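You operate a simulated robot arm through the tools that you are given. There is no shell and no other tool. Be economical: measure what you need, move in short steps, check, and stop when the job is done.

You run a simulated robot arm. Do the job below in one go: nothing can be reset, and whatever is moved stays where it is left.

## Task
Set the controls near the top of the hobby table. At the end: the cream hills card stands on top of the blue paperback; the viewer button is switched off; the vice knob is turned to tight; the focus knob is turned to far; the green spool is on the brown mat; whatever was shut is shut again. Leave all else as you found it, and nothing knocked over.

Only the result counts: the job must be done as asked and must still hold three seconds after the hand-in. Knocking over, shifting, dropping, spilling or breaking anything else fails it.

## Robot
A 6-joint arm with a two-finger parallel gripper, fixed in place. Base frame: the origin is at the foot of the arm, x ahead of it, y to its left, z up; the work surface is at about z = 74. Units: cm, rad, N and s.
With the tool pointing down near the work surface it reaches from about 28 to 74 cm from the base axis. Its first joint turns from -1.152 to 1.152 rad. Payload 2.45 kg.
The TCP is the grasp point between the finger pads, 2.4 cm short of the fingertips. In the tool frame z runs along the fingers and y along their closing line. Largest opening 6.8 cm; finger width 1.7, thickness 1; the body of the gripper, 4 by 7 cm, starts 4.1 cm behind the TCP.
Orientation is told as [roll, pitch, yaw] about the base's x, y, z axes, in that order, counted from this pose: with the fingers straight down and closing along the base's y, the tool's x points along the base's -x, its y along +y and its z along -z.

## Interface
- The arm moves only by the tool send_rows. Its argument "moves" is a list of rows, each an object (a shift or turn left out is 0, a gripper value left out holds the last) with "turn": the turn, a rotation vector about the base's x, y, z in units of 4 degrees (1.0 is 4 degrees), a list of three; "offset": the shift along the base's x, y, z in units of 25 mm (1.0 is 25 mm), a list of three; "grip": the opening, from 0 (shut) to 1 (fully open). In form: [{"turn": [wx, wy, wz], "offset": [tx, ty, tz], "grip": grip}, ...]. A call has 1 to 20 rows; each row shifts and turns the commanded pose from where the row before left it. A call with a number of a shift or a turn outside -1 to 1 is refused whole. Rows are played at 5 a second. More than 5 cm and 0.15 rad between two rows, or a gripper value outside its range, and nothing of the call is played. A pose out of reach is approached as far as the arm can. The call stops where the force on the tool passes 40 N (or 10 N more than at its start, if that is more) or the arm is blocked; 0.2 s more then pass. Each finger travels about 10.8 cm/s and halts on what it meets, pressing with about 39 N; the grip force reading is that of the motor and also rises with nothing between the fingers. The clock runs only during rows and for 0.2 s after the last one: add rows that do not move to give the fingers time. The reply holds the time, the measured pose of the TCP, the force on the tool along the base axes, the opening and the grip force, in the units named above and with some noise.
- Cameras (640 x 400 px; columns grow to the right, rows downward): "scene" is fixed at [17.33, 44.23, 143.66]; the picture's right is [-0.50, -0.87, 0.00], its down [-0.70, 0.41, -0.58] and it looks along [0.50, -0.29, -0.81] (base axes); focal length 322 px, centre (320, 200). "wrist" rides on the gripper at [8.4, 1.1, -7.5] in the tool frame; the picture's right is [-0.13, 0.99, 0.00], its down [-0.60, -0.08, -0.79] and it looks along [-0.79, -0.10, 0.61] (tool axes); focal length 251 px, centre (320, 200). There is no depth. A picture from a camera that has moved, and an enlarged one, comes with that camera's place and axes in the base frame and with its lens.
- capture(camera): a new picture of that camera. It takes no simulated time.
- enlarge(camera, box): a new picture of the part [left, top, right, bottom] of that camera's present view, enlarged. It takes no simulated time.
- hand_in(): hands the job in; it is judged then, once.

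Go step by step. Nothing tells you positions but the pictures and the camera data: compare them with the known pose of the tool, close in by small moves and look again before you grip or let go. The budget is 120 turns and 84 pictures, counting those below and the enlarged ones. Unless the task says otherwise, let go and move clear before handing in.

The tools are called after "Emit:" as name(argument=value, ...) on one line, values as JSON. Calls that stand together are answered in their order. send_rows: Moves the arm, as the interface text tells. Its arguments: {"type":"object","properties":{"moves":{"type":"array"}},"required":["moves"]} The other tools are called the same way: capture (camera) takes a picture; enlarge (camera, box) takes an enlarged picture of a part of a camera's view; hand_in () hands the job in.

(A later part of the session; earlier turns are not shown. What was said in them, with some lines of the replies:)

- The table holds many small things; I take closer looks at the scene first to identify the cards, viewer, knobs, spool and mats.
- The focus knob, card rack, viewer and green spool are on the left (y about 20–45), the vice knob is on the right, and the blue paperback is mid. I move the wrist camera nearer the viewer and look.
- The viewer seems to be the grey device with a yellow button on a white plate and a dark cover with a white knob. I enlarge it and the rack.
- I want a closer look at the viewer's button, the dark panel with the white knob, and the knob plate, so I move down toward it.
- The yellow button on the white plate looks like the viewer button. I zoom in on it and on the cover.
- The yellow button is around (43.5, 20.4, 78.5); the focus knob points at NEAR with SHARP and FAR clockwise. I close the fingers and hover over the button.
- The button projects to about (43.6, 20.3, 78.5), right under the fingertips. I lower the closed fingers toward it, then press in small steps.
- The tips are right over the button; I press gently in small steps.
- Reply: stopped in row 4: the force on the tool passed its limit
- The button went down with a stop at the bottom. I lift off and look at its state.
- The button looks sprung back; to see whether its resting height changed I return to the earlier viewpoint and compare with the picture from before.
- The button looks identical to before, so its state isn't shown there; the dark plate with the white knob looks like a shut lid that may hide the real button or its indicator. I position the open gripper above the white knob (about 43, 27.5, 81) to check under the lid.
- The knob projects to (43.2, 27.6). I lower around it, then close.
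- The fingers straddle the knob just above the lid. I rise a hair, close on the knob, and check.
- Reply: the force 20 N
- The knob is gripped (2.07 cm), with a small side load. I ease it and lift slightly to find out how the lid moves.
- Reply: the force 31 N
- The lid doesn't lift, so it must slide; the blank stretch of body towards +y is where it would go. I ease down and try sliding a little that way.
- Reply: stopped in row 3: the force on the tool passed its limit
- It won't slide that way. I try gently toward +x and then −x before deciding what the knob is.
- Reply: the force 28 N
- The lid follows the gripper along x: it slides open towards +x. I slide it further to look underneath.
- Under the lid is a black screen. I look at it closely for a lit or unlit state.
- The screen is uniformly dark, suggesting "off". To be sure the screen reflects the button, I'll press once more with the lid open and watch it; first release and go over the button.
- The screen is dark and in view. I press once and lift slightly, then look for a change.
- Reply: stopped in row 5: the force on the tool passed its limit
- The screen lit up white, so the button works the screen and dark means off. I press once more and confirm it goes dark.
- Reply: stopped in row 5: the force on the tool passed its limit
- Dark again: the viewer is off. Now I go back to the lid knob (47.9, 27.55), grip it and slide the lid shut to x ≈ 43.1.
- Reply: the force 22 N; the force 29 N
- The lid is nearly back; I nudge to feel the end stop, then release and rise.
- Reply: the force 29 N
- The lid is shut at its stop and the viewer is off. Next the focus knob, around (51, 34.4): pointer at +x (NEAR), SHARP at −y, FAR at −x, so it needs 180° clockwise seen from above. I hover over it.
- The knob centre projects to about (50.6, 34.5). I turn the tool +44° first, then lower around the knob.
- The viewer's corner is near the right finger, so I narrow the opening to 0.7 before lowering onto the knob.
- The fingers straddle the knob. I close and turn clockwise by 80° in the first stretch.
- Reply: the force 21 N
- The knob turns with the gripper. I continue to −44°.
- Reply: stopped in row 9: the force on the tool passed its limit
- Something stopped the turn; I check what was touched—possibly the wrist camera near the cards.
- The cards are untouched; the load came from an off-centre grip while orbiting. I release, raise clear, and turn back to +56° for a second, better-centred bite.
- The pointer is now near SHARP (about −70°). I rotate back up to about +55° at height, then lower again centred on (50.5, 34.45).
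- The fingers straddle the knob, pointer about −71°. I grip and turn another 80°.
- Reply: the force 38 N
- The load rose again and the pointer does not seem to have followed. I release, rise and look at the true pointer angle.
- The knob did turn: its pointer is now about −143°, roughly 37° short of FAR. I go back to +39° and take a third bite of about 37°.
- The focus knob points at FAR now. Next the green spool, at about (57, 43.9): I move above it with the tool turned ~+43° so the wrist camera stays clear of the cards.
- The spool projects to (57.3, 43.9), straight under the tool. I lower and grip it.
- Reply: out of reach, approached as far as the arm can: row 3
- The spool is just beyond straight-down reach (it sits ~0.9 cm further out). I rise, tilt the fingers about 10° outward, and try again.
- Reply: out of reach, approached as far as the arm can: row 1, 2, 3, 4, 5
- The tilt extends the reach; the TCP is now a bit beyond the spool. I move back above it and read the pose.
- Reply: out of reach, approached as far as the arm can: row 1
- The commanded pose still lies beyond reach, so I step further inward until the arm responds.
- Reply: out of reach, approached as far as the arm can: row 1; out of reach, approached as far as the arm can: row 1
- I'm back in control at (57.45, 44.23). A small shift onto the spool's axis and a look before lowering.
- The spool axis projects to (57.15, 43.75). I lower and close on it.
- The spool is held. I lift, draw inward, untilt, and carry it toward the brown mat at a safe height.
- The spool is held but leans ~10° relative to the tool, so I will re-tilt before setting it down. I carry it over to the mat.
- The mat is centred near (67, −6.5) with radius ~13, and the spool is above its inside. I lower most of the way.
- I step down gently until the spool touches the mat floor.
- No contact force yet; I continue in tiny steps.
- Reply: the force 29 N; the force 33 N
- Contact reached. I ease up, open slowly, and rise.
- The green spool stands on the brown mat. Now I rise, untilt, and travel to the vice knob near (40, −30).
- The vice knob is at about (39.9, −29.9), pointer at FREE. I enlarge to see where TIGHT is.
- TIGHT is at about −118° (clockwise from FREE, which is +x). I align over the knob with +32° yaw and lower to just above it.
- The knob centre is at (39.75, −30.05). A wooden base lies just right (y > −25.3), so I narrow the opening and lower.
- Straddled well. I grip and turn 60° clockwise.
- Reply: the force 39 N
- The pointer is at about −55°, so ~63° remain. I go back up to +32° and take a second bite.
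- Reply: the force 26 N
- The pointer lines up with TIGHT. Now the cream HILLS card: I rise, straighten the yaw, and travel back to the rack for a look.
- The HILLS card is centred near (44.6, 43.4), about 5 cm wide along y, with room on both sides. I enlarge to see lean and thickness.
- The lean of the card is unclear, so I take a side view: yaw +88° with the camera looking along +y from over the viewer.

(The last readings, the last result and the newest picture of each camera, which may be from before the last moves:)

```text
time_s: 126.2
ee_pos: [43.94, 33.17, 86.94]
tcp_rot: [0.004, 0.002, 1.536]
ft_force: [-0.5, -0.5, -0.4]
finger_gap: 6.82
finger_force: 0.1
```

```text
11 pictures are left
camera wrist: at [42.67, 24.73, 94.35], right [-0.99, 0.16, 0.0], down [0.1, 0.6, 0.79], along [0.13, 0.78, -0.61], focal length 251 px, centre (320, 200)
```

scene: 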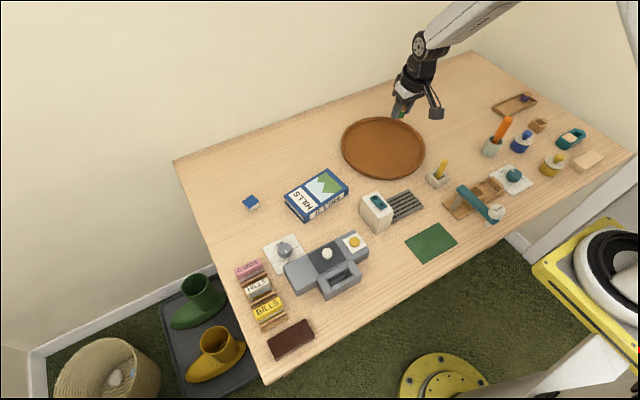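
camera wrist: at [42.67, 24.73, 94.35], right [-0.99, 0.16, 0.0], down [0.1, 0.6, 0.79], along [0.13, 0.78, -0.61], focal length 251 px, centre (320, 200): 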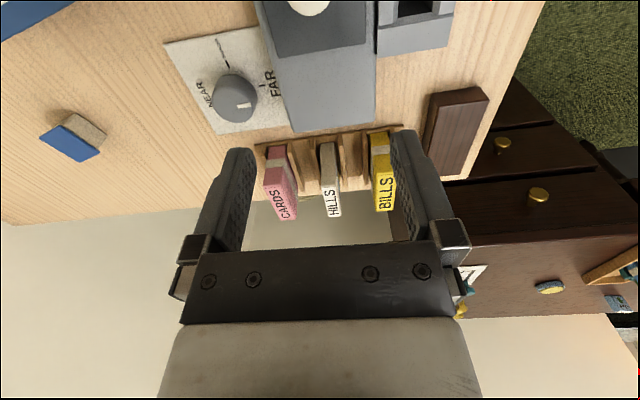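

Emit:
enlarge(camera="wrist", box=[250, 115, 410, 225])

```text
3.64 times, centred on (330, 170) of wrist
camera zoom: at [42.67, 24.73, 94.35], right [-0.99, 0.16, 0.0], down [0.1, 0.6, 0.79], along [0.13, 0.78, -0.61], focal length 914 px, centre (284, 309)
```

zoom: 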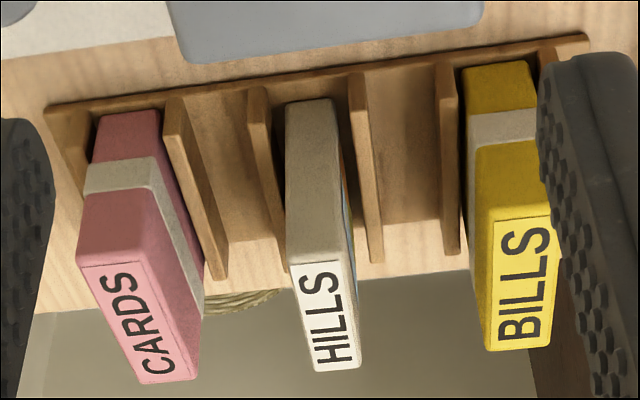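

The cards stand upright in grooves; HILLS is at x≈44.5, y≈41–46, 1.3 cm thick, top z≈80.7. I return to yaw 0 above it, to grip it across its 5 cm width.

Emit:
send_rows(moves=[{"turn": [0, 0, -1], "offset": [0, 0, 0.8]}, {"turn": [0, 0, -1], "offset": [0, 0.4, 0.3]}, {"turn": [0, 0, -1], "offset": [0.22, 0.7, 0]}, {"turn": [0, 0, -1], "offset": [0, 0.8, 0]}, {"turn": [0, 0, -1], "offset": [0, 0.8, 0]}, {"turn": [0, 0, -1], "offset": [0, 0.8, 0]}, {"turn": [0, 0, -1], "offset": [0, 0.6, 0]}, {"turn": [0, 0, -1]}, {"turn": [0, 0, -1]}, {"turn": [0, 0, -1]}, {"turn": [0, 0, -1]}, {"turn": [0, 0, -1]}, {"turn": [0, 0, -1]}, {"turn": [0, 0, -1]}, {"turn": [0, 0, -1]}, {"turn": [0, 0, -1]}, {"turn": [0, 0, -1]}, {"turn": [0, 0, -1]}, {"turn": [0, 0, -1]}, {"turn": [0, 0, -1]}])

Emit:
send_rows(moves=[{"turn": [0, 0, -1]}, {"turn": [0, 0, -1]}, {"offset": [0, 0, -0.9]}, {}])

Emit:
capture(camera="wrist")

```text
time_s: 130.3
ee_pos: [44.36, 43.37, 89.75]
tcp_rot: [0.003, -0.001, 0.141]
ft_force: [0.1, -0.8, -0.4]
finger_gap: 6.82
finger_force: 0.0
```

```text
time_s: 131.3
ee_pos: [44.51, 43.43, 87.36]
tcp_rot: [0.005, 0.0, 0.001]
ft_force: [0.9, 0.3, -0.2]
finger_gap: 6.76
finger_force: 0.1
```

```text
9 pictures are left
camera wrist: at [36.16, 44.48, 94.78], right [0.13, 0.99, 0.0], down [0.6, -0.08, 0.79], along [0.79, -0.1, -0.61], focal length 251 px, centre (320, 200)
```

wrist: 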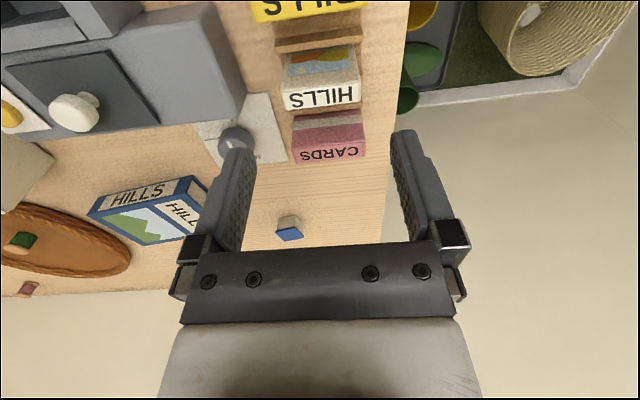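

The label centres at (44.35, 43.5) under the gripper. I lower to grip the upper part of the card.

Emit:
send_rows(moves=[{"offset": [-0.04, 0.04, -0.8]}, {"offset": [0, 0, -0.8]}, {"offset": [0, 0, -0.8]}, {"offset": [0, 0, -0.6]}, {}])

Emit:
capture(camera="wrist")

```text
time_s: 132.6
ee_pos: [44.42, 43.43, 79.85]
tcp_rot: [0.005, -0.001, 0.0]
ft_force: [-0.2, 0.5, -0.9]
finger_gap: 6.81
finger_force: 0.0
```

```text
8 pictures are left
camera wrist: at [36.05, 44.66, 87.27], right [0.13, 0.99, 0.0], down [0.6, -0.08, 0.79], along [0.79, -0.1, -0.61], focal length 251 px, centre (320, 200)
```

wrist: 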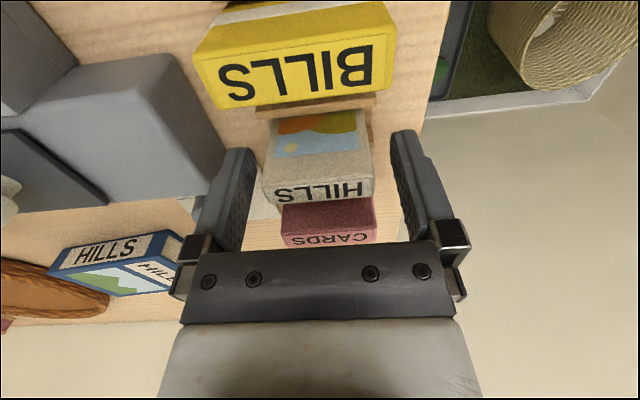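

The card is between the pads. I close on it and lift a little, slowly and straight.

Emit:
send_rows(moves=[{"grip": 0.75}, {"grip": 0.68}, {"grip": 0.62}, {"grip": 0.6}, {}])

Emit:
send_rows(moves=[{"offset": [0, 0, 0.3]}, {"offset": [0, 0, 0.6]}, {"offset": [0, 0, 0.9]}, {"offset": [0, 0, 0.9]}, {"offset": [0, 0, 0.9]}, {"offset": [0, 0, 0.9]}, {}])

Emit:
capture(camera="wrist")

```text
time_s: 133.8
ee_pos: [44.43, 43.56, 79.78]
tcp_rot: [0.004, -0.001, -0.001]
ft_force: [0.4, 0.2, -0.7]
finger_gap: 4.88
finger_force: 38.8
```

```text
time_s: 135.3
ee_pos: [44.33, 43.48, 91.25]
tcp_rot: [0.003, -0.001, -0.001]
ft_force: [-0.1, -0.1, 0.0]
finger_gap: 4.87
finger_force: 38.4
```

```text
7 pictures are left
camera wrist: at [35.98, 44.49, 98.67], right [0.13, 0.99, 0.0], down [0.6, -0.08, 0.79], along [0.79, -0.1, -0.61], focal length 251 px, centre (320, 200)
```

wrist: 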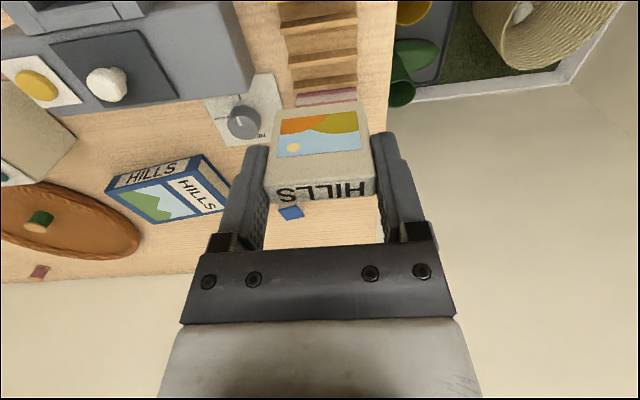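

The card is held upright; its bottom is ~4.95 cm below the TCP. The paperback's top centre is at about (60.1, 20.8), z≈77.3. I carry the card there.

Emit:
send_rows(moves=[{"offset": [0.63, -0.91, 0]}, {"offset": [0.63, -0.91, 0]}, {"offset": [0.63, -0.91, 0]}, {"offset": [0.63, -0.91, 0]}, {"offset": [0.63, -0.91, 0]}, {"offset": [0.63, -0.91, 0]}, {"offset": [0.63, -0.91, 0]}, {"offset": [0.63, -0.91, 0]}, {"offset": [0.63, -0.91, 0]}, {"offset": [0.63, -0.91, 0]}, {}, {"offset": [0, 0, -0.8]}, {"offset": [0, 0, -0.8]}, {"offset": [0, 0, -0.6]}, {}])

Emit:
capture(camera="wrist")

Emit:
enlarge(camera="scene", box=[250, 140, 390, 230])

```text
time_s: 138.6
ee_pos: [60.2, 20.65, 85.79]
tcp_rot: [0.006, -0.001, 0.002]
ft_force: [-0.2, -0.1, 0.1]
finger_gap: 4.88
finger_force: 39.1
```

```text
6 pictures are left
camera wrist: at [51.83, 21.77, 93.24], right [0.13, 0.99, 0.0], down [0.6, -0.08, 0.79], along [0.79, -0.1, -0.61], focal length 251 px, centre (320, 200)
```

wrist: 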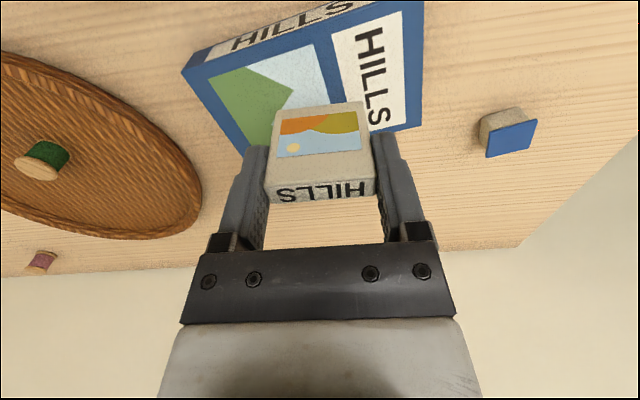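

```text
4.44 times, centred on (320, 185) of scene
camera zoom: at [17.33, 44.23, 143.66], right [-0.5, -0.87, 0.0], down [-0.7, 0.41, -0.58], along [0.5, -0.29, -0.81], focal length 1430 px, centre (320, 267)
```

zoom: 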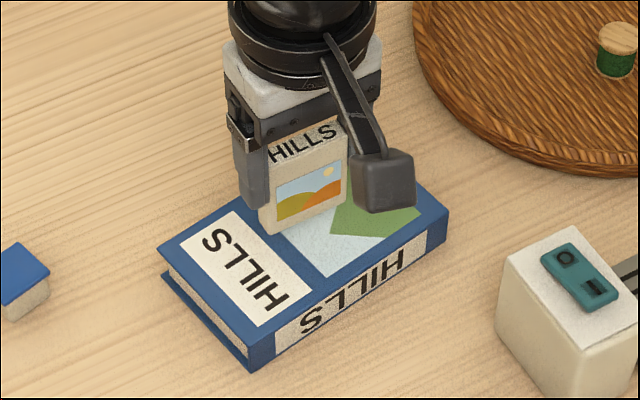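

The card hangs upright above the middle of the paperback. I lower toward contact in small steps.

Emit:
send_rows(moves=[{"offset": [0.04, -0.1, -0.5]}, {"offset": [0, 0, -0.4]}, {}])

Emit:
send_rows(moves=[{"offset": [0, 0, -0.1]}, {}])

Emit:
send_rows(moves=[{"offset": [0, 0, -0.1]}, {}])

Emit:
send_rows(moves=[{"offset": [0, 0, -0.08]}, {}])

```text
time_s: 139.3
ee_pos: [60.41, 20.56, 83.61]
tcp_rot: [0.003, 0.0, -0.001]
ft_force: [0.3, 0.1, 0.0]
finger_gap: 4.91
finger_force: 39.1
```

```text
time_s: 139.9
ee_pos: [60.26, 20.49, 83.27]
tcp_rot: [0.005, 0.001, -0.001]
ft_force: [0.3, -0.1, -0.6]
finger_gap: 4.87
finger_force: 38.8
```

```text
time_s: 140.6
ee_pos: [60.24, 20.5, 83.02]
tcp_rot: [0.003, 0.0, 0.001]
ft_force: [0.3, 0.0, -0.2]
finger_gap: 4.88
finger_force: 39.2
```

```text
time_s: 141.2
ee_pos: [60.29, 20.33, 82.8]
tcp_rot: [0.002, 0.001, 0.002]
ft_force: [-0.7, -0.8, -0.1]
finger_gap: 4.88
finger_force: 39.1
```

Emit:
send_rows(moves=[{"offset": [0, 0, -0.08]}, {}])

Emit:
send_rows(moves=[{"offset": [0, 0, -0.06]}, {}])

Emit:
send_rows(moves=[{"offset": [0, 0, -0.06]}, {}])

```text
time_s: 141.8
ee_pos: [60.23, 20.36, 82.54]
tcp_rot: [0.004, 0.0, 0.0]
ft_force: [-0.4, 0.0, -0.3]
finger_gap: 4.87
finger_force: 39.1
```

```text
time_s: 142.3
ee_pos: [60.25, 20.39, 82.3]
tcp_rot: [0.002, -0.002, 0.0]
ft_force: [0.2, 0.0, -0.5]
finger_gap: 4.87
finger_force: 38.6
```

```text
time_s: 142.9
ee_pos: [60.24, 20.46, 82.23]
tcp_rot: [0.007, 0.0, 0.002]
ft_force: [-3.8, -1.7, 16.8]
finger_gap: 4.85
finger_force: 38.3
```

Contact with the book. I ease slightly, open gradually, then rise straight up.

Emit:
send_rows(moves=[{"offset": [0, 0, 0.03]}, {"grip": 0.74}, {"grip": 0.78}, {"grip": 0.85}, {"grip": 0.95}, {}, {"offset": [0, 0, 0.3]}, {"offset": [0, 0, 0.6]}, {"offset": [0, 0, 0.9]}, {"offset": [0, 0, 0.9]}, {"offset": [0, 0, 0.9]}, {}])

Emit:
capture(camera="wrist")

```text
time_s: 145.6
ee_pos: [60.24, 20.43, 91.25]
tcp_rot: [0.003, 0.0, -0.001]
ft_force: [-0.1, 0.0, -0.9]
finger_gap: 6.47
finger_force: 0.0
```

```text
4 pictures are left
camera wrist: at [51.91, 21.42, 98.7], right [0.13, 0.99, 0.0], down [0.6, -0.08, 0.79], along [0.79, -0.1, -0.61], focal length 251 px, centre (320, 200)
```

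wrist: 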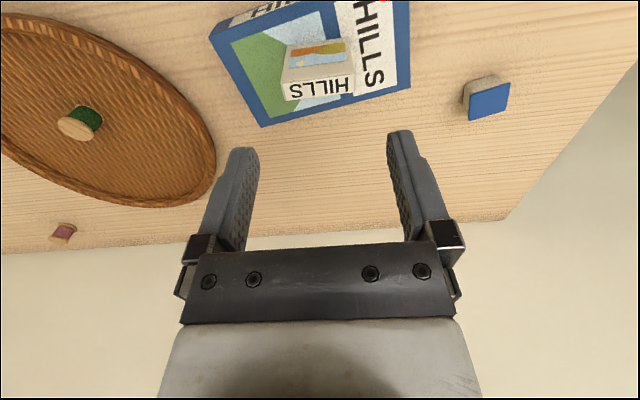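

The card stands on the paperback. I move clear of everything and check the whole scene.

Emit:
send_rows(moves=[{"offset": [0, 0, 0.9]}, {"offset": [0, 0, 0.9]}, {"offset": [-0.9, -0.6, 0.4]}, {"offset": [-0.9, -0.6, 0.4]}, {"offset": [-0.9, -0.6, 0]}, {"offset": [-0.9, -0.6, 0]}, {"offset": [-0.9, -0.6, 0]}, {"offset": [-0.9, -0.6, 0]}, {"offset": [-0.9, -0.6, 0]}, {"offset": [-0.9, -0.6, 0]}, {}])

Emit:
capture(camera="scene")

Emit:
enlarge(camera="scene", box=[220, 150, 400, 330])

```text
time_s: 147.9
ee_pos: [42.15, 8.27, 97.95]
tcp_rot: [0.004, -0.002, 0.0]
ft_force: [0.4, 0.3, 0.0]
finger_gap: 6.47
finger_force: 0.1
```

```text
3 pictures are left
```

scene: 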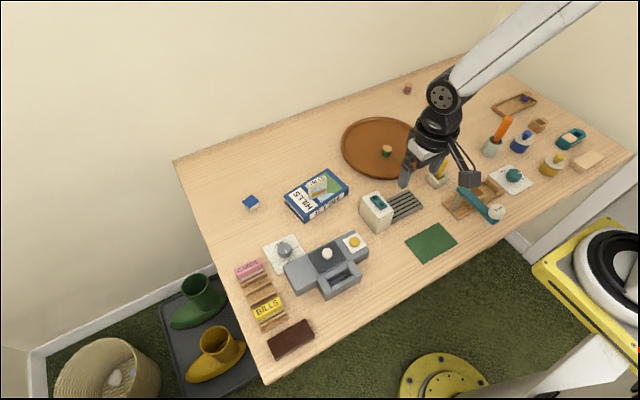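

```text
2.22 times, centred on (310, 240) of scene
camera zoom: at [17.33, 44.23, 143.66], right [-0.5, -0.87, 0.0], down [-0.7, 0.41, -0.58], along [0.5, -0.29, -0.81], focal length 715 px, centre (342, 111)
```

zoom: 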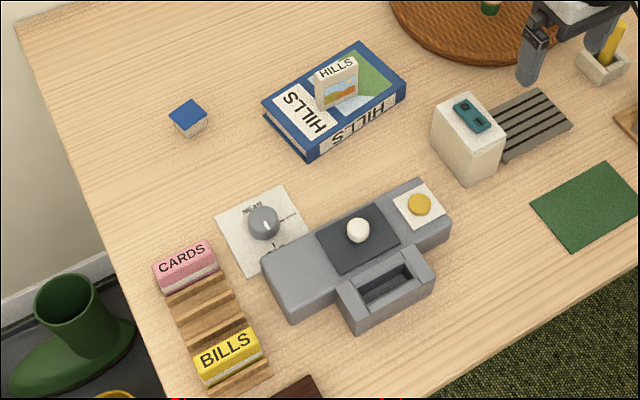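

The scene matches the goals: the card stands on the book, the knobs are set, the viewer lid is shut with the screen off, the spool is on the mat, and nothing else has moved. I hand in.

Emit:
hand_in()

```text
The job is handed in.
```

The job is handed in, and the last pictures show every item done:
- **Card:** the cream hills card stands on the blue paperback.
- **Viewer:** it is switched off. I slid its lid open to check the screen, then shut it again.
- **Knobs:** the vice knob points at TIGHT and the focus knob at FAR.
- **Spool:** the green spool stands on the brown mat, which I took to be the round woven one.

Nothing else looks moved or knocked over.
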